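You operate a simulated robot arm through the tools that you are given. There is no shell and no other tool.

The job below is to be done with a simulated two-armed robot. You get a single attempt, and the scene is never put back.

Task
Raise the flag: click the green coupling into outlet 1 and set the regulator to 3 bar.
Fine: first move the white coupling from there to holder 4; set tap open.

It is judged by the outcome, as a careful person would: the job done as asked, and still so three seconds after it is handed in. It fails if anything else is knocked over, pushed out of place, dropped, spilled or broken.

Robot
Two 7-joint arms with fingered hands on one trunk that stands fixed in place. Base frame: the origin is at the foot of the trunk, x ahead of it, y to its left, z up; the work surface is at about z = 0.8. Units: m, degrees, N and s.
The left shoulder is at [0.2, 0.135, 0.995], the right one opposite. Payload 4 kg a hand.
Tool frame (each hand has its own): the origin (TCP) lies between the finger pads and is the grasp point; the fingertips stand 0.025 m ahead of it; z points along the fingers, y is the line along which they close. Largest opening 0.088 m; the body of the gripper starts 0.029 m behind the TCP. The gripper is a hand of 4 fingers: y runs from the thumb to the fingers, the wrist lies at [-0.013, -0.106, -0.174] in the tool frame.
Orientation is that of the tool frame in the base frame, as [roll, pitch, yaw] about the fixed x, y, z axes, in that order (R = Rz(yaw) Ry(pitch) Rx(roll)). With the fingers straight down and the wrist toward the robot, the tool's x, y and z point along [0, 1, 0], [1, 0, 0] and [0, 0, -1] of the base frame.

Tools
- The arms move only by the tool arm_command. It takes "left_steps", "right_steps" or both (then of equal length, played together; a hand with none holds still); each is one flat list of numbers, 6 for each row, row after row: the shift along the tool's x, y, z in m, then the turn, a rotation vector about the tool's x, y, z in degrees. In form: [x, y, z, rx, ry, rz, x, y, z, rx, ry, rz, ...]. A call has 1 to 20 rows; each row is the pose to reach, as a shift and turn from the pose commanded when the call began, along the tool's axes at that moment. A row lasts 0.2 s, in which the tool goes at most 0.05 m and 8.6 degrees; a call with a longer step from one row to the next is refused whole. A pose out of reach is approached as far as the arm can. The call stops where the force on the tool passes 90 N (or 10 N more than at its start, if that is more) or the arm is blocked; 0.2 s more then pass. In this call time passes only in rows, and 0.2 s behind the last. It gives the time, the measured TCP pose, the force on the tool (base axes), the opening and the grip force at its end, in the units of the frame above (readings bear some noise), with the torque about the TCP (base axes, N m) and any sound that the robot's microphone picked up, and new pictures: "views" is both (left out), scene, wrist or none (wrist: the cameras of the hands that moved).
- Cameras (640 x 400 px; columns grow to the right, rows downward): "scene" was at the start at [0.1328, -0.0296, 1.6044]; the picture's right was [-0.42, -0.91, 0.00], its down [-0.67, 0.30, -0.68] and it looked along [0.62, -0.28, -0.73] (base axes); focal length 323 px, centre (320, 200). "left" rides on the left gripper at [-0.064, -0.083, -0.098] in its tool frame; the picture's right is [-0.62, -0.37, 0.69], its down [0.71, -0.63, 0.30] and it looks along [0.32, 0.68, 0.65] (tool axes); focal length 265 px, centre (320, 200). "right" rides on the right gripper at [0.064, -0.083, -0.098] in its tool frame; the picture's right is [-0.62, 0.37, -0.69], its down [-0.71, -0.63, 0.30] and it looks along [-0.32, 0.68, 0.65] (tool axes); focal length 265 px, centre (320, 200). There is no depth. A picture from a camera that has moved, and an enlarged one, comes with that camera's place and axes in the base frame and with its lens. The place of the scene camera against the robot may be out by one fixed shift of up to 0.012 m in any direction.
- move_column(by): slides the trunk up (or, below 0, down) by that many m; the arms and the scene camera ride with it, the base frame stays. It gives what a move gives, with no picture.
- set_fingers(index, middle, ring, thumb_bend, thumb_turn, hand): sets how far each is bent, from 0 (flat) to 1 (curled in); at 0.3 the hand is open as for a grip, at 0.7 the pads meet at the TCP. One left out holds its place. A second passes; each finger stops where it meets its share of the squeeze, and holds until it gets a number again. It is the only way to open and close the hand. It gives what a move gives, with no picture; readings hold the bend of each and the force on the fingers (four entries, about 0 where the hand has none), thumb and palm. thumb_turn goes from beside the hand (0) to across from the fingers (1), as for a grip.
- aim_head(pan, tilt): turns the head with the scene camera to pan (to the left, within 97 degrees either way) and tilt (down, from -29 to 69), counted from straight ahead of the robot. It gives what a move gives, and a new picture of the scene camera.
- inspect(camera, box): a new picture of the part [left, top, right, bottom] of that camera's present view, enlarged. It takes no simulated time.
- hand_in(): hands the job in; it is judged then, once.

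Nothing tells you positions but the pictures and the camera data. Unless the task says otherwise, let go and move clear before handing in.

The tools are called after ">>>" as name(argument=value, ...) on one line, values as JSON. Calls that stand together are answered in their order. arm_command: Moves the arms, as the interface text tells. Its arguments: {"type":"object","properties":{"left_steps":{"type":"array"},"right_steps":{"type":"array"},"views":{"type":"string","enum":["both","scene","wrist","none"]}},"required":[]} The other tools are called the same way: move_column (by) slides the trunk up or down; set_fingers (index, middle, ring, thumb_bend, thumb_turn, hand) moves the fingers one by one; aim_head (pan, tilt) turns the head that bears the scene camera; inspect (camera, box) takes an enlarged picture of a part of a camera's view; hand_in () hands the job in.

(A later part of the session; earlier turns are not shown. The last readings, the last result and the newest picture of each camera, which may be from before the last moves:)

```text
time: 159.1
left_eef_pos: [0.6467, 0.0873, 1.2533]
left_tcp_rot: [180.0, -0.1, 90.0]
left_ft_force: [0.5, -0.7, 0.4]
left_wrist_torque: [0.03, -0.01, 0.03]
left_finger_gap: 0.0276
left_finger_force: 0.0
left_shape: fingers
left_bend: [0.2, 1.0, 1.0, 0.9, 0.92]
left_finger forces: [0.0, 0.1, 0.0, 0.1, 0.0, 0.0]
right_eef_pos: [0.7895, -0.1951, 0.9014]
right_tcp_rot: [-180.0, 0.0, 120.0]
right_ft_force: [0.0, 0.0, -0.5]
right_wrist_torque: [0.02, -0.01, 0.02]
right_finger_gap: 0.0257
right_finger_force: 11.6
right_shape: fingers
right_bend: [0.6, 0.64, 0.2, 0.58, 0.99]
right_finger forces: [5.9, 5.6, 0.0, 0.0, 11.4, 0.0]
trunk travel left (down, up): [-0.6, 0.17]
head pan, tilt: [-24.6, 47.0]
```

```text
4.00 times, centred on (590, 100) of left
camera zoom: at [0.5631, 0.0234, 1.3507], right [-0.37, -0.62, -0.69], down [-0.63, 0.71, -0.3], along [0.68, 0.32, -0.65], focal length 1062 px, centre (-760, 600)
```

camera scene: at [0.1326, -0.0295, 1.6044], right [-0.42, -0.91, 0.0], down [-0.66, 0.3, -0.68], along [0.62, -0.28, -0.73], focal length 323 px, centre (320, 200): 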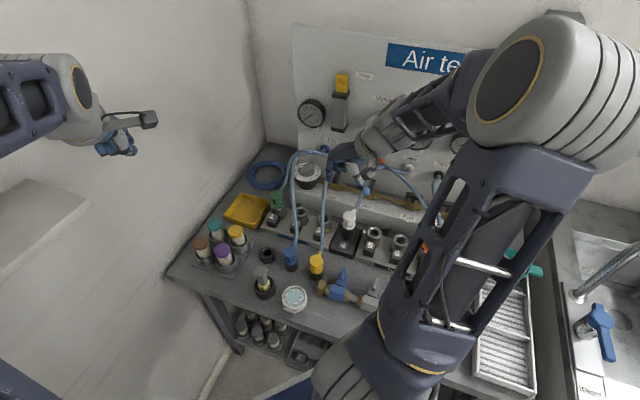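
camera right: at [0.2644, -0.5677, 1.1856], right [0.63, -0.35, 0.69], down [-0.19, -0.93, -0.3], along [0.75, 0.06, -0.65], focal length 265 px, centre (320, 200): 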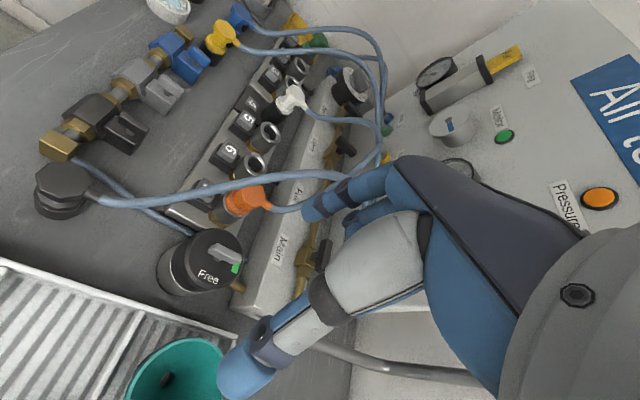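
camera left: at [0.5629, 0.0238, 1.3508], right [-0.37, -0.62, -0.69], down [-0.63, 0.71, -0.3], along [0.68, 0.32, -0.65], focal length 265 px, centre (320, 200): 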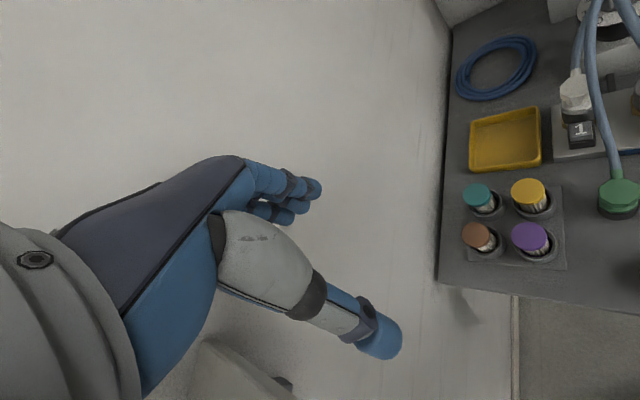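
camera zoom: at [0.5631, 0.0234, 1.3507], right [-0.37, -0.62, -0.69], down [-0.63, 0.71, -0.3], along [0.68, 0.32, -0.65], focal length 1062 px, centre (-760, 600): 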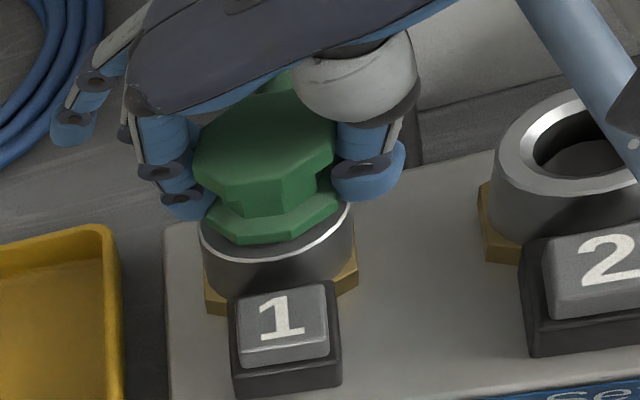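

Completely free, even well aligned. The remaining difference is the armed state, so I'll release it here, centred, press the button so that it pops up straight, then come back to exactly this pose and push it down from the armed state with good alignment.

>>> arm_command(right_steps=[0, 0, 0.003, 0, 0, 0, 0, 0, 0.0055, 0, 0, 0], views="none")

>>> set_fingers(hand="right", index=0.4, middle=0.4, thumb_bend=0.4)

>>> arm_command(right_steps=[0, 0, -0.035, 0, 0, 0, 0, 0, -0.07, 0, 0, 0, 0, 0, -0.1, 0, 0, 0], views="none")

>>> set_fingers(hand="right", index=0.3, middle=1.0, ring=1.0, thumb_bend=0.9, thumb_turn=0.9)

>>> inspect(camera="scene", box=[264, 184, 304, 234])

>>> inspect(camera="left", box=[540, 50, 640, 150])

```text
time: 159.7
left_eef_pos: [0.6476, 0.0882, 1.2538]
left_tcp_rot: [-180.0, 0.0, 90.0]
left_ft_force: [0.5, -0.7, 0.4]
left_wrist_torque: [0.01, 0.0, -0.02]
left_finger_gap: 0.0279
left_finger_force: 0.0
left_shape: fingers
left_bend: [0.2, 1.0, 1.0, 0.9, 0.92]
left_finger forces: [0.0, 0.0, 0.1, 0.1, 0.0, 0.0]
right_eef_pos: [0.789, -0.1956, 0.8949]
right_tcp_rot: [-179.9, 0.0, 120.0]
right_ft_force: [-0.2, -0.5, 0.1]
right_wrist_torque: [-0.02, -0.02, -0.04]
right_finger_gap: 0.0258
right_finger_force: 11.9
right_shape: fingers
right_bend: [0.6, 0.64, 0.2, 0.58, 0.99]
right_finger forces: [6.9, 5.5, 0.0, 0.0, 11.5, 0.0]
trunk travel left (down, up): [-0.6, 0.17]
head pan, tilt: [-24.6, 47.0]
```

```text
time: 160.7
left_eef_pos: [0.6475, 0.0883, 1.2526]
left_tcp_rot: [-179.9, 0.0, 90.0]
left_ft_force: [0.0, -0.8, -0.2]
left_wrist_torque: [0.01, 0.02, -0.01]
left_finger_gap: 0.0276
left_finger_force: 0.1
left_shape: fingers
left_bend: [0.2, 1.0, 1.0, 0.9, 0.92]
left_finger forces: [0.0, 0.0, 0.0, 0.0, 0.0, 0.0]
right_eef_pos: [0.7885, -0.1957, 0.8944]
right_tcp_rot: [179.9, 0.0, 119.9]
right_ft_force: [-0.7, 0.0, 0.7]
right_wrist_torque: [-0.01, 0.0, 0.01]
right_finger_gap: 0.063
right_finger_force: 0.0
right_shape: fingers
right_bend: [0.4, 0.4, 0.2, 0.4, 0.97]
right_finger forces: [0.0, 0.0, 0.1, 0.0, 0.0, 0.1]
trunk travel left (down, up): [-0.6, 0.17]
head pan, tilt: [-24.6, 47.0]
```

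```text
time: 161.5
left_eef_pos: [0.6465, 0.0884, 1.2526]
left_tcp_rot: [180.0, 0.0, 90.1]
left_ft_force: [0.2, -0.1, 0.0]
left_wrist_torque: [0.03, 0.02, -0.01]
left_finger_gap: 0.0276
left_finger_force: 0.1
left_shape: fingers
left_bend: [0.2, 1.0, 1.0, 0.9, 0.92]
left_finger forces: [0.0, 0.1, 0.0, 0.0, 0.0, 0.0]
right_eef_pos: [0.7896, -0.1959, 0.9954]
right_tcp_rot: [180.0, 0.0, 120.1]
right_ft_force: [0.1, 0.9, 1.3]
right_wrist_torque: [0.01, 0.04, 0.01]
right_finger_gap: 0.0631
right_finger_force: 0.1
right_shape: fingers
right_bend: [0.4, 0.4, 0.2, 0.4, 0.97]
right_finger forces: [0.0, 0.0, 0.0, 0.1, 0.1, 0.1]
trunk travel left (down, up): [-0.6, 0.17]
head pan, tilt: [-24.6, 47.0]
```

```text
time: 162.5
left_eef_pos: [0.648, 0.0881, 1.2533]
left_tcp_rot: [-179.9, 0.0, 90.0]
left_ft_force: [-0.2, 0.7, 0.6]
left_wrist_torque: [0.02, 0.0, 0.02]
left_finger_gap: 0.0278
left_finger_force: 0.1
left_shape: fingers
left_bend: [0.2, 1.0, 1.0, 0.9, 0.92]
left_finger forces: [0.0, 0.1, 0.0, 0.1, 0.0, 0.0]
right_eef_pos: [0.7894, -0.1963, 0.9955]
right_tcp_rot: [-180.0, -0.1, 120.1]
right_ft_force: [-0.5, 0.2, -0.2]
right_wrist_torque: [0.04, 0.01, 0.01]
right_finger_gap: 0.0191
right_finger_force: 0.0
right_shape: fingers
right_bend: [0.3, 1.0, 1.0, 0.9, 0.92]
right_finger forces: [0.0, 0.0, 0.1, 0.1, 0.0, 0.0]
trunk travel left (down, up): [-0.6, 0.17]
head pan, tilt: [-24.6, 47.0]
```

```text
8.00 times, centred on (284, 209) of scene
camera zoom: at [0.1329, -0.0296, 1.6044], right [-0.42, -0.91, 0.0], down [-0.67, 0.3, -0.68], along [0.62, -0.28, -0.73], focal length 2584 px, centre (608, 128)
```

zoom: 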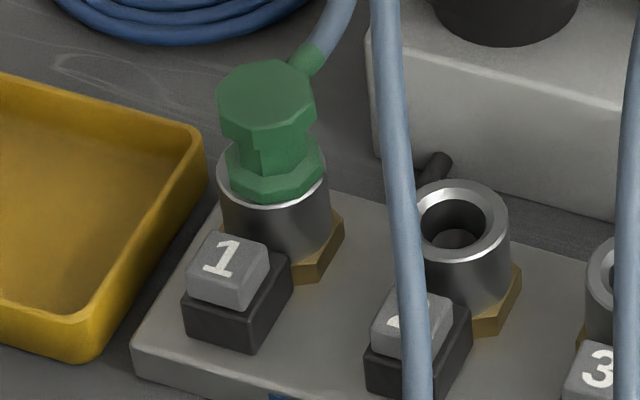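

```text
4.00 times, centred on (590, 100) of left
camera zoom: at [0.5631, 0.0234, 1.3508], right [-0.37, -0.62, -0.69], down [-0.63, 0.71, -0.3], along [0.68, 0.32, -0.65], focal length 1062 px, centre (-760, 600)
```

zoom: 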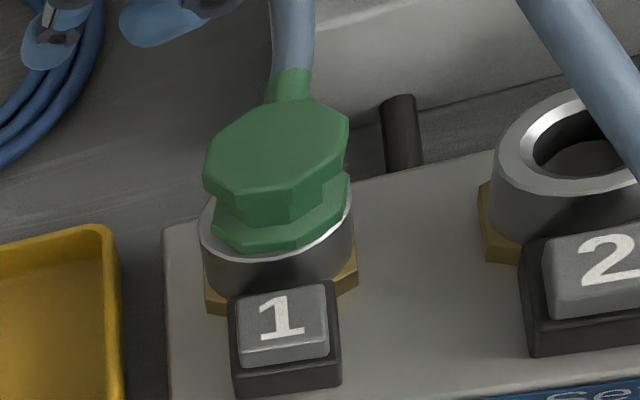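

At rest it's now about 1.3 mm right of the axis and matches the white one in the other direction; I'll fold that correction into the next push. Pressing the button now to arm it.

>>> arm_command(right_steps=[0.017, -0.0165, 0, 0, 0, 8, 0.034, -0.033, 0, 0, 0, 16, 0.051, -0.05, 0, 0, 0, 24, 0.0687, -0.0669, 0, 0, 0, 30, 0.0687, -0.0669, 0.045, 0, 0, 30, 0.0687, -0.0669, 0.09, 0, 0, 30, 0.0687, -0.0669, 0.104, 0, 0, 30, 0.0687, -0.0669, 0.112, 0, 0, 30, 0.0687, -0.0669, 0.121, 0, 0, 30], views="none")

>>> inspect(camera="left", box=[540, 50, 640, 150])

>>> arm_command(right_steps=[0, 0, -0.017, 0, 0, 0, 0, 0, -0.05, 0, 0, 0, 0, 0, -0.09, 0, 0, 0, 0, 0, -0.121, 0, 0, 0, -0.0065, 0.023, -0.121, 0, 0, -8, -0.013, 0.046, -0.121, 0, 0, -16, -0.0195, 0.069, -0.121, 0, 0, -24, -0.02605, 0.09229, -0.121, 0, 0, -30], views="none")

>>> set_fingers(hand="right", index=0.4, middle=0.4, ring=0.2, thumb_bend=0.4, thumb_turn=0.98)

>>> inspect(camera="scene", box=[264, 184, 304, 234])

>>> inspect(camera="left", box=[540, 50, 640, 150])

```text
time: 164.5
left_eef_pos: [0.647, 0.0885, 1.2537]
left_tcp_rot: [-180.0, 0.0, 89.9]
left_ft_force: [-0.2, 0.7, -0.1]
left_wrist_torque: [0.03, 0.01, 0.01]
left_finger_gap: 0.0277
left_finger_force: 0.1
left_shape: fingers
left_bend: [0.2, 1.0, 1.0, 0.9, 0.92]
left_finger forces: [0.1, 0.0, 0.1, 0.1, 0.1, 0.0]
right_eef_pos: [0.6986, -0.1692, 0.8755]
right_tcp_rot: [179.8, -0.1, 90.1]
right_ft_force: [-2.7, 0.5, 9.3]
right_wrist_torque: [0.08, -0.42, 0.01]
right_finger_gap: 0.0196
right_finger_force: 4.5
right_shape: fingers
right_bend: [0.3, 1.0, 1.0, 0.9, 0.92]
right_finger forces: [9.7, 0.1, 0.1, 0.0, 0.0, 0.0]
trunk travel left (down, up): [-0.6, 0.17]
head pan, tilt: [-24.6, 47.0]
```

```text
4.00 times, centred on (590, 100) of left
camera zoom: at [0.5627, 0.0235, 1.3512], right [-0.37, -0.62, -0.69], down [-0.63, 0.71, -0.3], along [0.68, 0.32, -0.65], focal length 1062 px, centre (-760, 600)
```

zoom: 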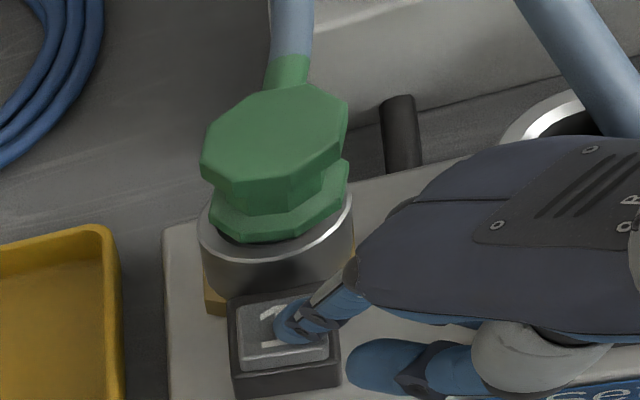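

```text
time: 166.3
left_eef_pos: [0.6461, 0.088, 1.2537]
left_tcp_rot: [-180.0, 0.0, 90.1]
left_ft_force: [-0.6, 0.6, 0.4]
left_wrist_torque: [-0.05, -0.03, -0.02]
left_finger_gap: 0.0274
left_finger_force: 0.0
left_shape: fingers
left_bend: [0.2, 1.0, 1.0, 0.9, 0.92]
left_finger forces: [0.0, 0.1, 0.0, 0.0, 0.0, 0.0]
right_eef_pos: [0.7883, -0.1955, 0.9953]
right_tcp_rot: [179.9, -0.1, 120.0]
right_ft_force: [-0.5, 0.6, 0.3]
right_wrist_torque: [-0.01, 0.01, 0.01]
right_finger_gap: 0.0192
right_finger_force: 0.1
right_shape: fingers
right_bend: [0.3, 1.0, 1.0, 0.9, 0.92]
right_finger forces: [0.1, 0.0, 0.1, 0.1, 0.1, 0.0]
trunk travel left (down, up): [-0.6, 0.17]
head pan, tilt: [-24.6, 47.0]
```

```text
time: 167.3
left_eef_pos: [0.6477, 0.0883, 1.2527]
left_tcp_rot: [180.0, -0.1, 90.1]
left_ft_force: [0.7, 0.2, 0.4]
left_wrist_torque: [0.0, 0.03, 0.02]
left_finger_gap: 0.0275
left_finger_force: 0.0
left_shape: fingers
left_bend: [0.2, 1.0, 1.0, 0.9, 0.92]
left_finger forces: [0.1, 0.1, 0.1, 0.0, 0.1, 0.0]
right_eef_pos: [0.7899, -0.1944, 0.9947]
right_tcp_rot: [-180.0, 0.1, 120.1]
right_ft_force: [-0.3, -0.6, -0.4]
right_wrist_torque: [0.03, 0.02, 0.03]
right_finger_gap: 0.0636
right_finger_force: 0.0
right_shape: fingers
right_bend: [0.4, 0.4, 0.2, 0.4, 0.97]
right_finger forces: [0.1, 0.0, 0.0, 0.1, 0.0, 0.0]
trunk travel left (down, up): [-0.6, 0.17]
head pan, tilt: [-24.6, 47.0]
```

```text
8.00 times, centred on (284, 209) of scene
camera zoom: at [0.1329, -0.0296, 1.6044], right [-0.42, -0.91, 0.0], down [-0.67, 0.3, -0.68], along [0.62, -0.28, -0.73], focal length 2584 px, centre (608, 128)
```

zoom: 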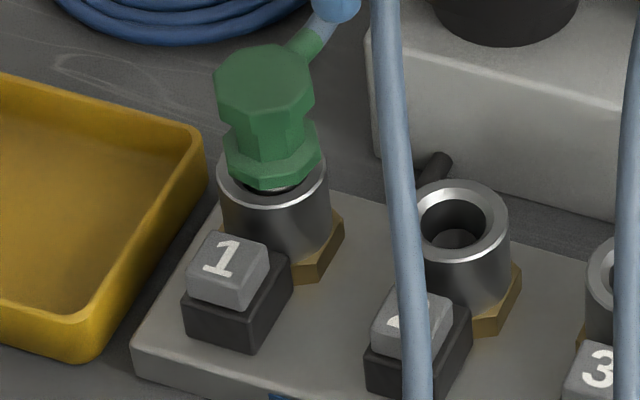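

```text
4.00 times, centred on (590, 100) of left
camera zoom: at [0.5631, 0.0234, 1.3508], right [-0.37, -0.62, -0.69], down [-0.63, 0.71, -0.3], along [0.68, 0.32, -0.65], focal length 1062 px, centre (-760, 600)
```

zoom: 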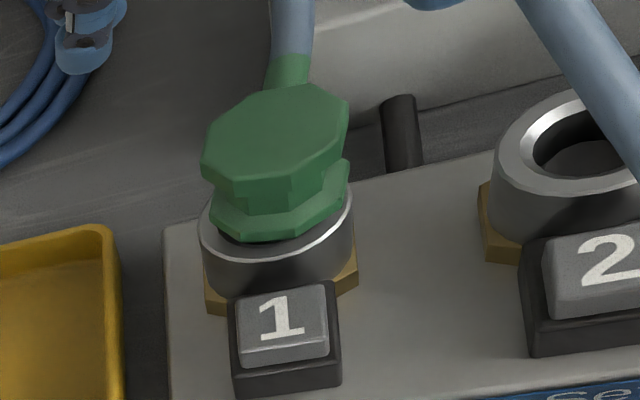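

Popped up straight again. I'll grip it here with the 1.3 mm correction and push it down from the armed state, reading at each step.

>>> arm_command(right_steps=[0.0007, 0.0011, 0.04, 0, 0, 0, 0.0007, 0.0011, 0.075, 0, 0, 0, 0.0007, 0.0011, 0.092, 0, 0, 0], views="none")

>>> set_fingers(hand="right", index=0.7, middle=0.72, thumb_bend=0.7)

>>> arm_command(right_steps=[0, 0, 0.002, 0, 0, 0, 0, 0, 0.004, 0, 0, 0], views="none")

>>> arm_command(right_steps=[0, 0, 0.002, 0, 0, 0, 0, 0, 0.004, 0, 0, 0], views="none")

>>> arm_command(right_steps=[0, 0, 0.001, 0, 0, 0, 0, 0, 0.002, 0, 0, 0], views="none")

>>> arm_command(right_steps=[0, 0, 0.001, 0, 0, 0, 0, 0, 0.002, 0, 0, 0], views="none")

>>> inspect(camera="left", box=[540, 50, 640, 150])

>>> inspect(camera="scene", box=[264, 184, 304, 234])

```text
time: 168.1
left_eef_pos: [0.6478, 0.0881, 1.2528]
left_tcp_rot: [180.0, 0.0, 90.0]
left_ft_force: [0.4, -0.1, 0.3]
left_wrist_torque: [-0.02, 0.01, 0.0]
left_finger_gap: 0.0276
left_finger_force: 0.0
left_shape: fingers
left_bend: [0.2, 1.0, 1.0, 0.9, 0.92]
left_finger forces: [0.0, 0.1, 0.0, 0.1, 0.0, 0.0]
right_eef_pos: [0.7903, -0.1945, 0.9024]
right_tcp_rot: [180.0, 0.0, 120.0]
right_ft_force: [0.1, -0.8, 0.1]
right_wrist_torque: [0.02, -0.02, -0.02]
right_finger_gap: 0.0634
right_finger_force: 0.1
right_shape: fingers
right_bend: [0.4, 0.4, 0.2, 0.4, 0.97]
right_finger forces: [0.0, 0.0, 0.0, 0.1, 0.0, 0.0]
trunk travel left (down, up): [-0.6, 0.17]
head pan, tilt: [-24.6, 47.0]
```

```text
time: 169.1
left_eef_pos: [0.6468, 0.0876, 1.2532]
left_tcp_rot: [-180.0, 0.0, 90.0]
left_ft_force: [0.4, 0.1, 0.4]
left_wrist_torque: [-0.03, -0.02, 0.01]
left_finger_gap: 0.0276
left_finger_force: 0.1
left_shape: fingers
left_bend: [0.2, 1.0, 1.0, 0.9, 0.92]
left_finger forces: [0.1, 0.0, 0.0, 0.0, 0.1, 0.0]
right_eef_pos: [0.7898, -0.1944, 0.9034]
right_tcp_rot: [179.9, 0.0, 120.0]
right_ft_force: [0.5, -1.1, -0.6]
right_wrist_torque: [0.01, -0.01, -0.03]
right_finger_gap: 0.0279
right_finger_force: 11.8
right_shape: fingers
right_bend: [0.59, 0.65, 0.2, 0.57, 0.99]
right_finger forces: [6.8, 5.0, 0.1, 0.0, 11.6, 0.0]
trunk travel left (down, up): [-0.6, 0.17]
head pan, tilt: [-24.6, 47.0]
```

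```text
time: 169.7
left_eef_pos: [0.6474, 0.0879, 1.2529]
left_tcp_rot: [180.0, 0.0, 90.0]
left_ft_force: [-0.3, 0.7, -0.7]
left_wrist_torque: [0.01, -0.01, -0.02]
left_finger_gap: 0.0277
left_finger_force: 0.0
left_shape: fingers
left_bend: [0.2, 1.0, 1.0, 0.9, 0.92]
left_finger forces: [0.0, 0.0, 0.1, 0.1, 0.0, 0.0]
right_eef_pos: [0.7906, -0.1955, 0.899]
right_tcp_rot: [180.0, 0.1, 120.0]
right_ft_force: [0.0, -0.9, 2.0]
right_wrist_torque: [0.01, -0.02, -0.01]
right_finger_gap: 0.0277
right_finger_force: 12.3
right_shape: fingers
right_bend: [0.59, 0.65, 0.2, 0.57, 0.99]
right_finger forces: [6.8, 4.9, 0.0, 0.0, 11.9, 0.0]
trunk travel left (down, up): [-0.6, 0.17]
head pan, tilt: [-24.6, 47.0]
```

```text
time: 170.3
left_eef_pos: [0.6458, 0.0873, 1.2541]
left_tcp_rot: [-179.9, 0.1, 90.0]
left_ft_force: [0.6, -0.2, -0.5]
left_wrist_torque: [-0.01, -0.02, 0.03]
left_finger_gap: 0.0275
left_finger_force: 0.0
left_shape: fingers
left_bend: [0.2, 1.0, 1.0, 0.9, 0.92]
left_finger forces: [0.0, 0.0, 0.0, 0.1, 0.0, 0.0]
right_eef_pos: [0.7905, -0.194, 0.8961]
right_tcp_rot: [-179.9, 0.0, 120.0]
right_ft_force: [0.0, -1.3, 4.0]
right_wrist_torque: [0.0, 0.01, 0.01]
right_finger_gap: 0.0273
right_finger_force: 12.6
right_shape: fingers
right_bend: [0.59, 0.65, 0.2, 0.57, 0.99]
right_finger forces: [6.9, 5.0, 0.0, 0.1, 12.0, 0.0]
trunk travel left (down, up): [-0.6, 0.17]
head pan, tilt: [-24.6, 47.0]
```

```text
time: 170.9
left_eef_pos: [0.6473, 0.089, 1.2528]
left_tcp_rot: [180.0, 0.0, 89.9]
left_ft_force: [0.6, -0.3, 0.2]
left_wrist_torque: [0.01, -0.04, -0.02]
left_finger_gap: 0.0276
left_finger_force: 0.0
left_shape: fingers
left_bend: [0.2, 1.0, 1.0, 0.9, 0.92]
left_finger forces: [0.0, 0.0, 0.0, 0.0, 0.0, 0.0]
right_eef_pos: [0.7908, -0.1939, 0.8933]
right_tcp_rot: [179.8, 0.1, 120.0]
right_ft_force: [1.8, -0.4, 9.8]
right_wrist_torque: [0.04, -0.11, 0.0]
right_finger_gap: 0.0271
right_finger_force: 16.4
right_shape: fingers
right_bend: [0.59, 0.65, 0.2, 0.57, 0.99]
right_finger forces: [7.4, 12.9, 0.0, 0.1, 12.8, 0.1]
trunk travel left (down, up): [-0.6, 0.17]
head pan, tilt: [-24.6, 47.0]
```

```text
time: 171.5
left_eef_pos: [0.645, 0.0885, 1.2524]
left_tcp_rot: [-179.9, 0.0, 90.0]
left_ft_force: [0.1, -1.2, -1.1]
left_wrist_torque: [-0.01, -0.04, -0.02]
left_finger_gap: 0.028
left_finger_force: 0.0
left_shape: fingers
left_bend: [0.2, 1.0, 1.0, 0.9, 0.92]
left_finger forces: [0.1, 0.0, 0.2, 0.0, 0.1, 0.0]
right_eef_pos: [0.7907, -0.194, 0.8924]
right_tcp_rot: [179.8, 0.0, 120.0]
right_ft_force: [2.7, 1.1, 21.5]
right_wrist_torque: [0.1, -0.19, 0.04]
right_finger_gap: 0.0274
right_finger_force: 20.8
right_shape: fingers
right_bend: [0.6, 0.64, 0.2, 0.57, 0.99]
right_finger forces: [9.1, 18.3, 0.1, 0.1, 13.8, 0.0]
trunk travel left (down, up): [-0.6, 0.17]
head pan, tilt: [-24.6, 47.0]
```

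```text
4.00 times, centred on (590, 100) of left
camera zoom: at [0.5626, 0.0236, 1.3512], right [-0.37, -0.62, -0.69], down [-0.63, 0.71, -0.3], along [0.68, 0.32, -0.65], focal length 1062 px, centre (-760, 600)
```

zoom: 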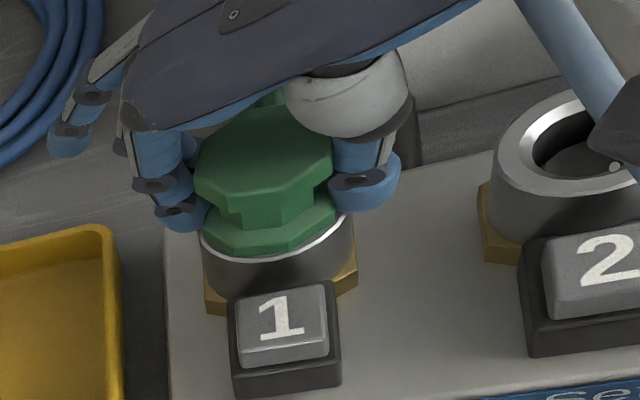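

```text
8.00 times, centred on (284, 209) of scene
camera zoom: at [0.1323, -0.0294, 1.6047], right [-0.42, -0.91, 0.0], down [-0.66, 0.3, -0.68], along [0.62, -0.28, -0.73], focal length 2584 px, centre (608, 128)
```

zoom: 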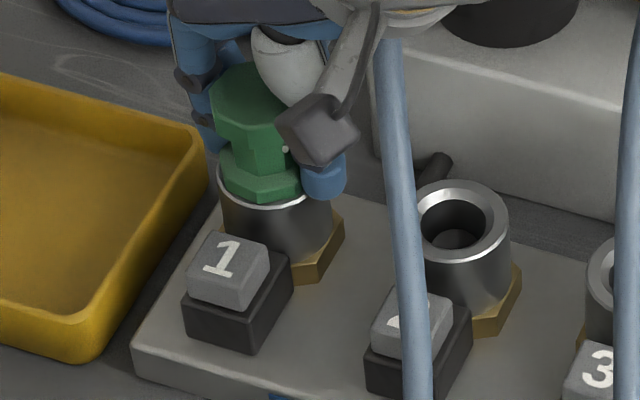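

The spring is clearly there: about 0.8 N/mm on the way down from the armed position. At 21 N I'll back off slightly to see whether it still pushes up, i.e. whether it has clicked yet.

>>> arm_command(right_steps=[0, 0, -0.003, 0, 0, 0], views="none")

>>> arm_command(right_steps=[0, 0, -0.002, 0, 0, 0], views="none")

>>> arm_command(right_steps=[0, 0, -0.002, 0, 0, 0], views="none")

```text
time: 171.9
left_eef_pos: [0.647, 0.0886, 1.2528]
left_tcp_rot: [-180.0, 0.0, 90.0]
left_ft_force: [-0.4, -0.7, 0.8]
left_wrist_torque: [-0.02, -0.01, 0.0]
left_finger_gap: 0.0277
left_finger_force: 0.0
left_shape: fingers
left_bend: [0.2, 1.0, 1.0, 0.9, 0.92]
left_finger forces: [0.0, 0.0, 0.0, 0.1, 0.0, 0.0]
right_eef_pos: [0.79, -0.1946, 0.8935]
right_tcp_rot: [180.0, 0.0, 120.0]
right_ft_force: [6.3, 1.1, 14.1]
right_wrist_torque: [0.08, -0.28, -0.02]
right_finger_gap: 0.027
right_finger_force: 18.2
right_shape: fingers
right_bend: [0.59, 0.64, 0.2, 0.58, 0.99]
right_finger forces: [9.6, 15.0, 0.0, 0.1, 11.7, 0.0]
trunk travel left (down, up): [-0.6, 0.17]
head pan, tilt: [-24.6, 47.0]
```

```text
time: 172.3
left_eef_pos: [0.646, 0.088, 1.2532]
left_tcp_rot: [180.0, 0.0, 90.0]
left_ft_force: [0.6, 0.9, -0.3]
left_wrist_torque: [0.03, 0.02, 0.01]
left_finger_gap: 0.0273
left_finger_force: 0.0
left_shape: fingers
left_bend: [0.2, 1.0, 1.0, 0.9, 0.92]
left_finger forces: [0.0, 0.0, 0.1, 0.0, 0.0, 0.0]
right_eef_pos: [0.7883, -0.1946, 0.894]
right_tcp_rot: [-179.8, -0.1, 120.0]
right_ft_force: [3.0, 0.3, 4.2]
right_wrist_torque: [0.03, -0.13, -0.02]
right_finger_gap: 0.0275
right_finger_force: 13.7
right_shape: fingers
right_bend: [0.59, 0.64, 0.2, 0.58, 0.99]
right_finger forces: [8.5, 8.1, 0.1, 0.0, 10.9, 0.1]
trunk travel left (down, up): [-0.6, 0.17]
head pan, tilt: [-24.6, 47.0]
```

```text
time: 172.7
left_eef_pos: [0.6466, 0.0877, 1.2535]
left_tcp_rot: [180.0, 0.0, 90.1]
left_ft_force: [-0.1, -0.7, 0.0]
left_wrist_torque: [0.0, -0.04, 0.03]
left_finger_gap: 0.0275
left_finger_force: 0.2
left_shape: fingers
left_bend: [0.2, 1.0, 1.0, 0.9, 0.92]
left_finger forces: [0.1, 0.1, 0.0, 0.1, 0.0, 0.0]
right_eef_pos: [0.7877, -0.1939, 0.8964]
right_tcp_rot: [-179.9, -0.2, 120.1]
right_ft_force: [0.6, 0.4, -0.1]
right_wrist_torque: [0.02, -0.06, 0.01]
right_finger_gap: 0.0273
right_finger_force: 11.2
right_shape: fingers
right_bend: [0.59, 0.65, 0.2, 0.58, 0.99]
right_finger forces: [6.8, 4.9, 0.0, 0.0, 11.3, 0.0]
trunk travel left (down, up): [-0.6, 0.17]
head pan, tilt: [-24.6, 47.0]
```

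The spring is gone again on the way back up, so the catch did click down at about 10–20 N. I'll set the coupling fully down in this well-centred position, let go, and check its pose against the original white one.

>>> arm_command(right_steps=[0, 0, 0.0025, 0, 0, 0, 0, 0, 0.005, 0, 0, 0], views="none")

>>> set_fingers(hand="right", index=0.4, middle=0.4, thumb_bend=0.4)

>>> arm_command(right_steps=[0, 0, -0.035, 0, 0, 0, 0, 0, -0.07, 0, 0, 0, 0, 0, -0.1, 0, 0, 0], views="none")

>>> inspect(camera="scene", box=[264, 184, 304, 234])

>>> inspect(camera="left", box=[540, 50, 640, 150])

>>> inspect(camera="right", box=[140, 180, 340, 330])

```text
time: 173.3
left_eef_pos: [0.6469, 0.0882, 1.2537]
left_tcp_rot: [180.0, 0.0, 90.0]
left_ft_force: [0.1, 0.0, 0.7]
left_wrist_torque: [0.02, -0.01, -0.01]
left_finger_gap: 0.0275
left_finger_force: 0.1
left_shape: fingers
left_bend: [0.2, 1.0, 1.0, 0.9, 0.92]
left_finger forces: [0.0, 0.1, 0.0, 0.0, 0.1, 0.0]
right_eef_pos: [0.7906, -0.1932, 0.8938]
right_tcp_rot: [179.9, 0.0, 120.1]
right_ft_force: [-0.6, 0.0, 7.9]
right_wrist_torque: [0.08, -0.03, 0.02]
right_finger_gap: 0.0274
right_finger_force: 15.8
right_shape: fingers
right_bend: [0.6, 0.65, 0.2, 0.58, 0.99]
right_finger forces: [8.4, 10.4, 0.1, 0.0, 13.0, 0.0]
trunk travel left (down, up): [-0.6, 0.17]
head pan, tilt: [-24.6, 47.0]
```

```text
time: 174.3
left_eef_pos: [0.6464, 0.0874, 1.2522]
left_tcp_rot: [-179.9, 0.0, 90.0]
left_ft_force: [-0.5, 0.1, 0.4]
left_wrist_torque: [-0.01, 0.0, 0.0]
left_finger_gap: 0.0274
left_finger_force: 0.0
left_shape: fingers
left_bend: [0.2, 1.0, 1.0, 0.9, 0.92]
left_finger forces: [0.0, 0.0, 0.1, 0.0, 0.1, 0.0]
right_eef_pos: [0.79, -0.1942, 0.8931]
right_tcp_rot: [180.0, 0.0, 120.1]
right_ft_force: [-0.8, 0.0, -0.1]
right_wrist_torque: [-0.02, 0.02, -0.02]
right_finger_gap: 0.0633
right_finger_force: 0.1
right_shape: fingers
right_bend: [0.4, 0.4, 0.2, 0.4, 0.97]
right_finger forces: [0.0, 0.0, 0.0, 0.0, 0.1, 0.0]
trunk travel left (down, up): [-0.6, 0.17]
head pan, tilt: [-24.6, 47.0]
```

```text
time: 175.1
left_eef_pos: [0.6475, 0.0879, 1.2526]
left_tcp_rot: [180.0, -0.1, 90.0]
left_ft_force: [0.5, -0.1, 0.6]
left_wrist_torque: [0.06, 0.01, -0.03]
left_finger_gap: 0.0276
left_finger_force: 0.0
left_shape: fingers
left_bend: [0.2, 1.0, 1.0, 0.9, 0.92]
left_finger forces: [0.0, 0.0, 0.1, 0.0, 0.1, 0.1]
right_eef_pos: [0.7884, -0.1948, 0.9926]
right_tcp_rot: [-180.0, -0.1, 120.1]
right_ft_force: [-0.1, 0.0, 0.1]
right_wrist_torque: [0.02, 0.02, 0.02]
right_finger_gap: 0.0632
right_finger_force: 0.0
right_shape: fingers
right_bend: [0.4, 0.4, 0.2, 0.4, 0.97]
right_finger forces: [0.0, 0.1, 0.0, 0.0, 0.1, 0.0]
trunk travel left (down, up): [-0.6, 0.17]
head pan, tilt: [-24.6, 47.0]
```

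```text
8.00 times, centred on (284, 209) of scene
camera zoom: at [0.1331, -0.0297, 1.6043], right [-0.42, -0.91, 0.0], down [-0.67, 0.3, -0.68], along [0.62, -0.28, -0.73], focal length 2584 px, centre (608, 128)
```

zoom: 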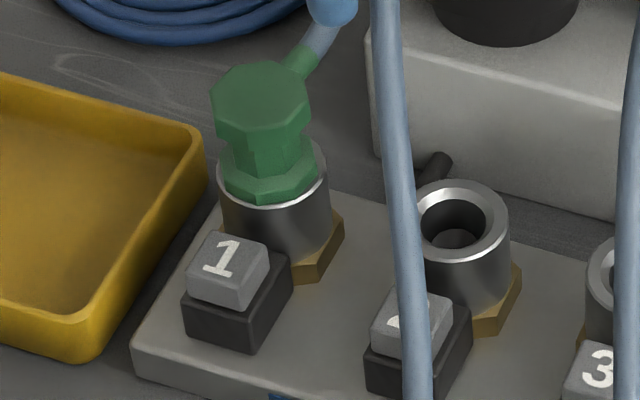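

```text
4.00 times, centred on (590, 100) of left
camera zoom: at [0.5633, 0.0233, 1.3506], right [-0.37, -0.62, -0.69], down [-0.63, 0.71, -0.3], along [0.68, 0.32, -0.65], focal length 1062 px, centre (-760, 600)
```

zoom: 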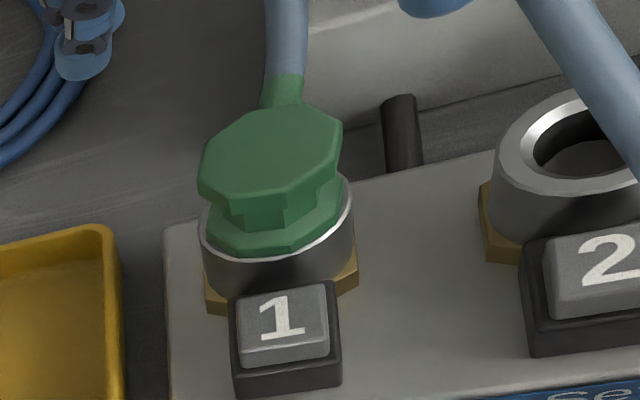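

```text
2.67 times, centred on (240, 255) of right
camera zoom: at [0.685, -0.1806, 1.0927], right [0.63, -0.35, 0.69], down [-0.19, -0.93, -0.3], along [0.75, 0.06, -0.65], focal length 708 px, centre (533, 53)
```

zoom: 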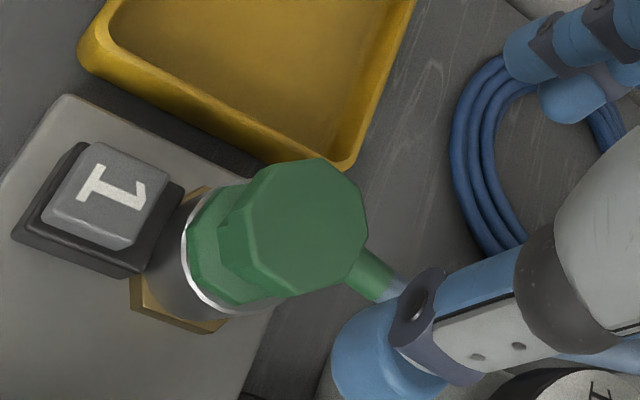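

The pose now matches the original latched white one to about a millimetre. I'll compare the button caps closely, in case button 1 is hanging partly depressed and holding the catch open.

>>> inspect(camera="left", box=[580, 80, 640, 150])

>>> inspect(camera="scene", box=[268, 205, 328, 245])

>>> inspect(camera="scene", box=[340, 230, 400, 270])

>>> inspect(camera="right", box=[140, 210, 220, 290])

```text
5.71 times, centred on (610, 115) of left
camera zoom: at [0.5633, 0.0233, 1.3506], right [-0.37, -0.62, -0.69], down [-0.63, 0.71, -0.3], along [0.68, 0.32, -0.65], focal length 1517 px, centre (-1337, 686)
```

zoom: 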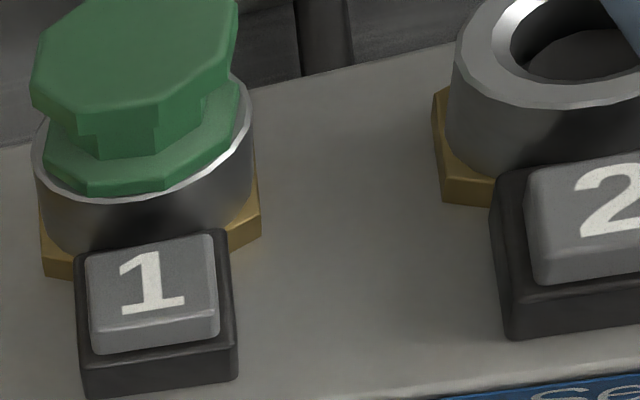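

```text
10.00 times, centred on (298, 225) of scene
camera zoom: at [0.1331, -0.0297, 1.6043], right [-0.42, -0.91, 0.0], down [-0.67, 0.3, -0.68], along [0.62, -0.28, -0.73], focal length 3230 px, centre (540, -50)
```

zoom: 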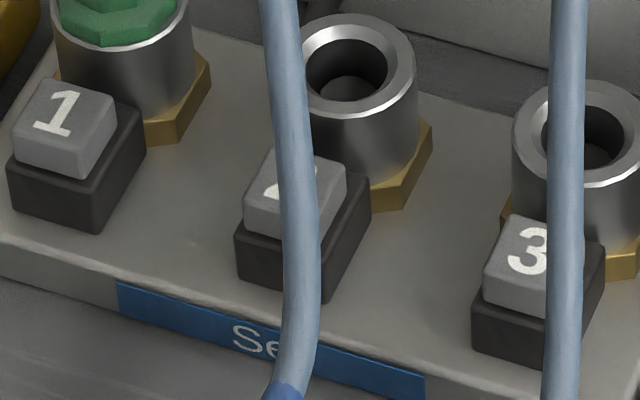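

```text
10.00 times, centred on (370, 250) of scene
camera zoom: at [0.1331, -0.0297, 1.6043], right [-0.42, -0.91, 0.0], down [-0.67, 0.3, -0.68], along [0.62, -0.28, -0.73], focal length 3230 px, centre (-180, -300)
```

zoom: 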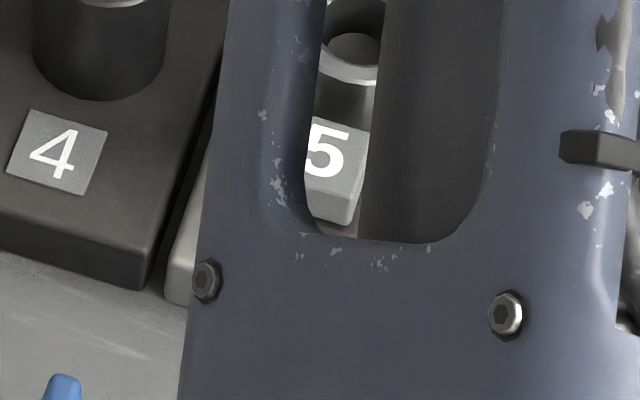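

```text
5.00 times, centred on (180, 250) of right
camera zoom: at [0.685, -0.1806, 1.0927], right [0.63, -0.35, 0.69], down [-0.19, -0.93, -0.3], along [0.75, 0.06, -0.65], focal length 1327 px, centre (1020, -50)
```

zoom: 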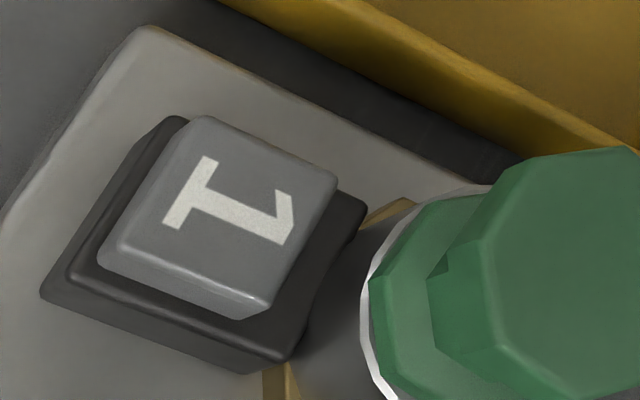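

Button 1's cap looks slightly lower than 2's and 3's. I'll zoom in further to measure this.

>>> inspect(camera="scene", box=[266, 211, 286, 231])

>>> inspect(camera="scene", box=[289, 217, 309, 237])

>>> inspect(camera="scene", box=[312, 224, 332, 244])

```text
16.00 times, centred on (276, 221) of scene
camera zoom: at [0.1331, -0.0297, 1.6043], right [-0.42, -0.91, 0.0], down [-0.67, 0.3, -0.68], along [0.62, -0.28, -0.73], focal length 5167 px, centre (1024, -136)
```

zoom: 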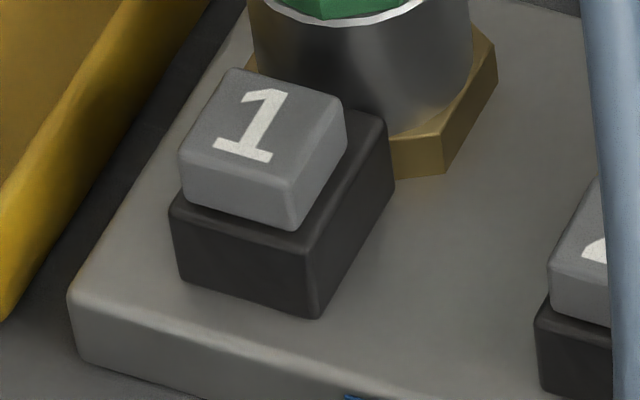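

```text
16.00 times, centred on (299, 227) of scene
camera zoom: at [0.1331, -0.0297, 1.6043], right [-0.42, -0.91, 0.0], down [-0.67, 0.3, -0.68], along [0.62, -0.28, -0.73], focal length 5167 px, centre (656, -232)
```

zoom: 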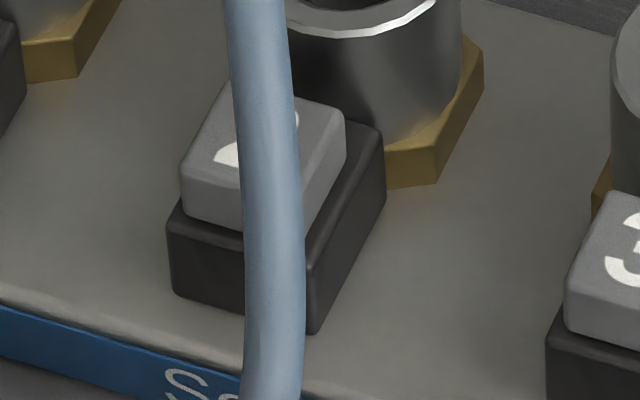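

```text
16.00 times, centred on (322, 234) of scene
camera zoom: at [0.1331, -0.0297, 1.6043], right [-0.42, -0.91, 0.0], down [-0.67, 0.3, -0.68], along [0.62, -0.28, -0.73], focal length 5167 px, centre (288, -344)
```

zoom: 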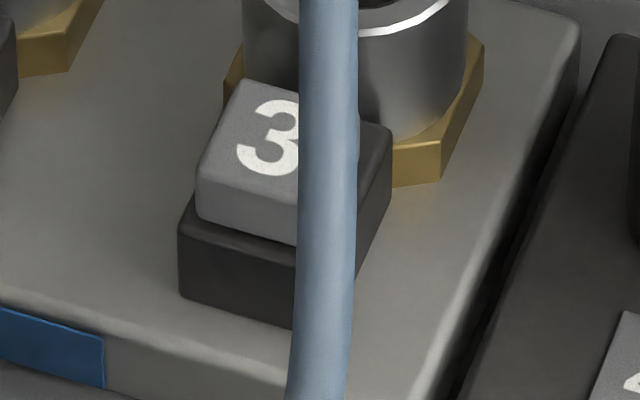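

The caps are identical, so the button isn't the issue. Reviewing my attempts: every push from the armed state had the coupling 1–1.5 mm too far toward the front, and the one attempt with correct depth alignment was unarmed. So I'll arm it again and push down with that last millimetre corrected.

>>> set_fingers(hand="right", index=0.3, middle=1.0, ring=1.0, thumb_bend=0.9, thumb_turn=0.9)

>>> arm_command(right_steps=[0.017, -0.017, 0, 0, 0, 8, 0.034, -0.034, 0, 0, 0, 16, 0.051, -0.051, 0, 0, 0, 24, 0.068, -0.068, 0, 0, 0, 30, 0.068, -0.068, 0.045, 0, 0, 30, 0.068, -0.068, 0.088, 0, 0, 30, 0.068, -0.068, 0.103, 0, 0, 30, 0.068, -0.068, 0.111, 0, 0, 30, 0.068, -0.068, 0.119, 0, 0, 30], views="none")

>>> inspect(camera="left", box=[540, 50, 640, 150])

>>> arm_command(right_steps=[0, 0, -0.017, 0, 0, 0, 0, 0, -0.05, 0, 0, 0, 0, 0, -0.09, 0, 0, 0, 0, 0, -0.119, 0, 0, 0, -0.0062, 0.0232, -0.119, 0, 0, -8, -0.0124, 0.0464, -0.119, 0, 0, -16, -0.0187, 0.0697, -0.119, 0, 0, -24, -0.0249, 0.0929, -0.119, 0, 0, -30], views="none")

>>> set_fingers(hand="right", index=0.4, middle=0.4, ring=0.2, thumb_bend=0.4, thumb_turn=0.98)

>>> inspect(camera="scene", box=[264, 184, 304, 234])

```text
time: 176.1
left_eef_pos: [0.6471, 0.0881, 1.2521]
left_tcp_rot: [180.0, 0.0, 90.0]
left_ft_force: [-0.3, -0.2, 0.0]
left_wrist_torque: [-0.06, 0.02, 0.02]
left_finger_gap: 0.0275
left_finger_force: 0.0
left_shape: fingers
left_bend: [0.2, 1.0, 1.0, 0.9, 0.92]
left_finger forces: [0.1, 0.1, 0.0, 0.1, 0.1, 0.0]
right_eef_pos: [0.7897, -0.1932, 0.9923]
right_tcp_rot: [179.9, 0.0, 120.0]
right_ft_force: [0.3, 0.0, -0.2]
right_wrist_torque: [0.01, -0.02, -0.01]
right_finger_gap: 0.0191
right_finger_force: 0.1
right_shape: fingers
right_bend: [0.3, 1.0, 1.0, 0.9, 0.92]
right_finger forces: [0.1, 0.0, 0.0, 0.0, 0.0, 0.0]
trunk travel left (down, up): [-0.6, 0.17]
head pan, tilt: [-24.6, 47.0]
```

```text
time: 178.1
left_eef_pos: [0.6461, 0.0881, 1.2515]
left_tcp_rot: [179.9, 0.0, 90.0]
left_ft_force: [0.8, 0.0, -0.6]
left_wrist_torque: [0.01, -0.01, 0.02]
left_finger_gap: 0.0279
left_finger_force: 0.0
left_shape: fingers
left_bend: [0.2, 1.0, 1.0, 0.9, 0.92]
left_finger forces: [0.1, 0.0, 0.1, 0.0, 0.1, 0.0]
right_eef_pos: [0.6981, -0.169, 0.8751]
right_tcp_rot: [179.8, 0.0, 90.1]
right_ft_force: [-2.5, 1.1, 9.5]
right_wrist_torque: [0.03, -0.43, 0.04]
right_finger_gap: 0.0198
right_finger_force: 4.5
right_shape: fingers
right_bend: [0.3, 1.0, 1.0, 0.9, 0.92]
right_finger forces: [9.7, 0.0, 0.1, 0.0, 0.0, 0.0]
trunk travel left (down, up): [-0.6, 0.17]
head pan, tilt: [-24.6, 47.0]
```

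```text
4.00 times, centred on (590, 100) of left
camera zoom: at [0.5627, 0.0235, 1.3512], right [-0.37, -0.62, -0.69], down [-0.63, 0.71, -0.3], along [0.68, 0.32, -0.65], focal length 1062 px, centre (-760, 600)
```

zoom: 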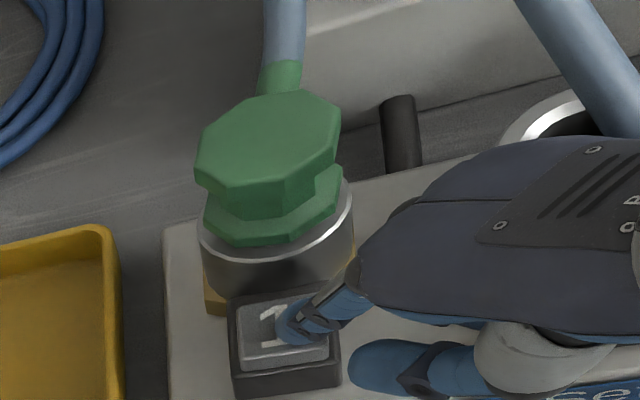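

```text
time: 179.9
left_eef_pos: [0.646, 0.0885, 1.2528]
left_tcp_rot: [180.0, -0.1, 90.0]
left_ft_force: [-0.1, 0.8, -0.2]
left_wrist_torque: [-0.03, 0.0, 0.01]
left_finger_gap: 0.0276
left_finger_force: 0.1
left_shape: fingers
left_bend: [0.2, 1.0, 1.0, 0.9, 0.92]
left_finger forces: [0.1, 0.0, 0.0, 0.0, 0.0, 0.1]
right_eef_pos: [0.7909, -0.1943, 0.9927]
right_tcp_rot: [-180.0, 0.0, 120.1]
right_ft_force: [0.3, -0.3, 0.6]
right_wrist_torque: [0.0, 0.02, -0.01]
right_finger_gap: 0.0192
right_finger_force: 0.1
right_shape: fingers
right_bend: [0.3, 1.0, 1.0, 0.9, 0.92]
right_finger forces: [0.0, 0.1, 0.0, 0.0, 0.1, 0.0]
trunk travel left (down, up): [-0.6, 0.17]
head pan, tilt: [-24.6, 47.0]
```

```text
time: 180.9
left_eef_pos: [0.6471, 0.0871, 1.2519]
left_tcp_rot: [180.0, 0.0, 90.0]
left_ft_force: [-0.3, -0.4, -0.6]
left_wrist_torque: [0.0, 0.03, 0.01]
left_finger_gap: 0.0278
left_finger_force: 0.0
left_shape: fingers
left_bend: [0.2, 1.0, 1.0, 0.9, 0.92]
left_finger forces: [0.0, 0.0, 0.0, 0.0, 0.1, 0.0]
right_eef_pos: [0.7905, -0.1941, 0.9919]
right_tcp_rot: [-179.9, -0.1, 120.0]
right_ft_force: [0.1, 0.6, -0.8]
right_wrist_torque: [0.02, -0.02, 0.01]
right_finger_gap: 0.0636
right_finger_force: 0.0
right_shape: fingers
right_bend: [0.4, 0.4, 0.2, 0.4, 0.97]
right_finger forces: [0.0, 0.0, 0.0, 0.0, 0.0, 0.1]
trunk travel left (down, up): [-0.6, 0.17]
head pan, tilt: [-24.6, 47.0]
```

```text
8.00 times, centred on (284, 209) of scene
camera zoom: at [0.1329, -0.0296, 1.6044], right [-0.42, -0.91, 0.0], down [-0.67, 0.3, -0.68], along [0.62, -0.28, -0.73], focal length 2584 px, centre (608, 128)
```

zoom: 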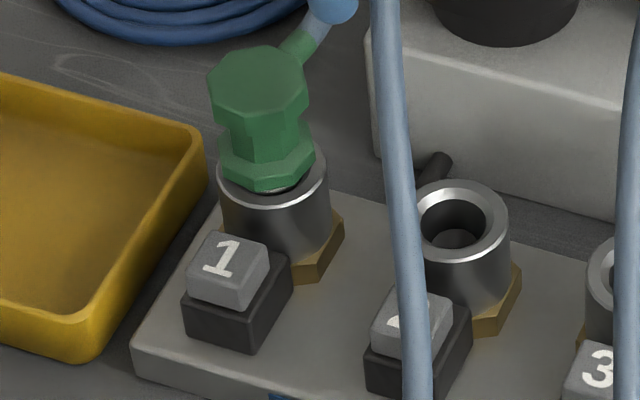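

Armed again. I'll grip it in this raised position, then measure and correct its lateral position before pushing.

>>> arm_command(right_steps=[0, 0, 0.04, 0, 0, 0, 0, 0, 0.075, 0, 0, 0, 0, 0, 0.091, 0, 0, 0], views="none")

>>> set_fingers(hand="right", index=0.7, middle=0.72, thumb_bend=0.7)

>>> arm_command(right_steps=[-0.0009, -0.0004, 0, 0, 0, 0, -0.0018, -0.0008, 0, 0, 0, 0], views="none")

>>> inspect(camera="scene", box=[264, 184, 304, 234])

>>> inspect(camera="left", box=[540, 50, 640, 150])

>>> inspect(camera="right", box=[190, 190, 330, 320])

```text
time: 181.7
left_eef_pos: [0.6476, 0.0888, 1.2526]
left_tcp_rot: [-179.9, 0.0, 90.0]
left_ft_force: [0.4, -0.5, 0.2]
left_wrist_torque: [0.01, 0.0, 0.03]
left_finger_gap: 0.0276
left_finger_force: 0.1
left_shape: fingers
left_bend: [0.2, 1.0, 1.0, 0.9, 0.92]
left_finger forces: [0.1, 0.1, 0.0, 0.1, 0.0, 0.0]
right_eef_pos: [0.7909, -0.1948, 0.9019]
right_tcp_rot: [-180.0, 0.0, 120.0]
right_ft_force: [0.5, 0.1, -0.2]
right_wrist_torque: [-0.02, -0.02, 0.01]
right_finger_gap: 0.0634
right_finger_force: 0.1
right_shape: fingers
right_bend: [0.4, 0.4, 0.2, 0.4, 0.97]
right_finger forces: [0.0, 0.0, 0.0, 0.0, 0.0, 0.0]
trunk travel left (down, up): [-0.6, 0.17]
head pan, tilt: [-24.6, 47.0]
```

```text
time: 182.7
left_eef_pos: [0.6467, 0.0882, 1.2521]
left_tcp_rot: [179.9, 0.1, 89.9]
left_ft_force: [0.7, -0.4, 0.1]
left_wrist_torque: [0.01, 0.0, -0.03]
left_finger_gap: 0.0277
left_finger_force: 0.1
left_shape: fingers
left_bend: [0.2, 1.0, 1.0, 0.9, 0.92]
left_finger forces: [0.0, 0.1, 0.1, 0.1, 0.0, 0.1]
right_eef_pos: [0.7903, -0.1947, 0.9031]
right_tcp_rot: [-179.9, -0.1, 120.0]
right_ft_force: [-0.2, -0.3, -0.2]
right_wrist_torque: [-0.01, 0.03, 0.05]
right_finger_gap: 0.0274
right_finger_force: 11.6
right_shape: fingers
right_bend: [0.58, 0.65, 0.2, 0.57, 0.99]
right_finger forces: [6.9, 4.5, 0.0, 0.0, 11.2, 0.0]
trunk travel left (down, up): [-0.6, 0.17]
head pan, tilt: [-24.6, 47.0]
```

```text
time: 183.3
left_eef_pos: [0.647, 0.0879, 1.2515]
left_tcp_rot: [179.9, 0.0, 90.0]
left_ft_force: [-0.6, 0.4, 0.1]
left_wrist_torque: [0.04, 0.0, 0.02]
left_finger_gap: 0.0277
left_finger_force: 0.1
left_shape: fingers
left_bend: [0.2, 1.0, 1.0, 0.9, 0.92]
left_finger forces: [0.1, 0.0, 0.0, 0.1, 0.0, 0.0]
right_eef_pos: [0.789, -0.1961, 0.9018]
right_tcp_rot: [-180.0, 0.0, 119.9]
right_ft_force: [0.2, 0.8, -0.3]
right_wrist_torque: [-0.04, 0.0, 0.05]
right_finger_gap: 0.0274
right_finger_force: 11.4
right_shape: fingers
right_bend: [0.58, 0.65, 0.2, 0.57, 0.99]
right_finger forces: [7.0, 4.4, 0.0, 0.0, 11.1, 0.0]
trunk travel left (down, up): [-0.6, 0.17]
head pan, tilt: [-24.6, 47.0]
```

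```text
8.00 times, centred on (284, 209) of scene
camera zoom: at [0.1329, -0.0296, 1.6043], right [-0.42, -0.91, 0.0], down [-0.67, 0.3, -0.68], along [0.62, -0.28, -0.73], focal length 2584 px, centre (608, 128)
```

zoom: 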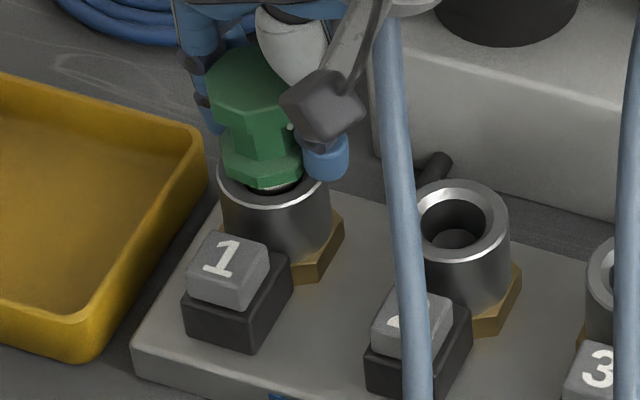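

```text
4.00 times, centred on (590, 100) of left
camera zoom: at [0.5631, 0.0234, 1.3507], right [-0.37, -0.62, -0.69], down [-0.63, 0.71, -0.3], along [0.68, 0.32, -0.65], focal length 1062 px, centre (-760, 600)
```

zoom: 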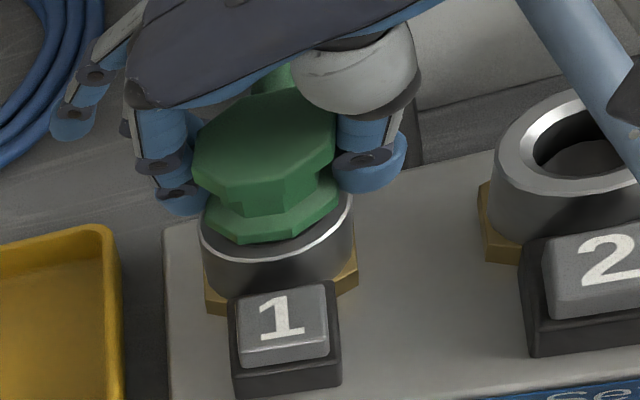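

```text
3.08 times, centred on (260, 255) of right
camera zoom: at [0.6864, -0.1829, 1.0018], right [0.63, -0.35, 0.69], down [-0.19, -0.93, -0.3], along [0.75, 0.06, -0.65], focal length 817 px, centre (505, 31)
```

zoom: 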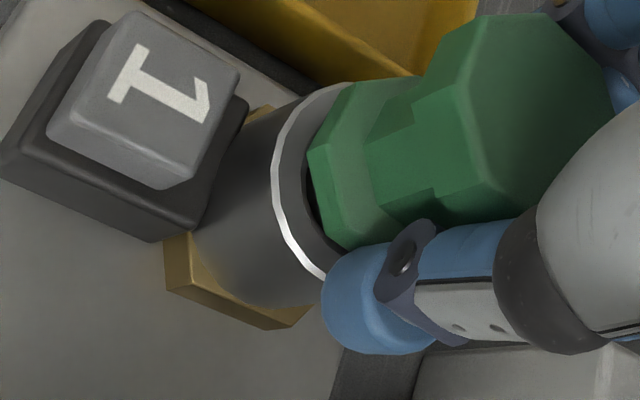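

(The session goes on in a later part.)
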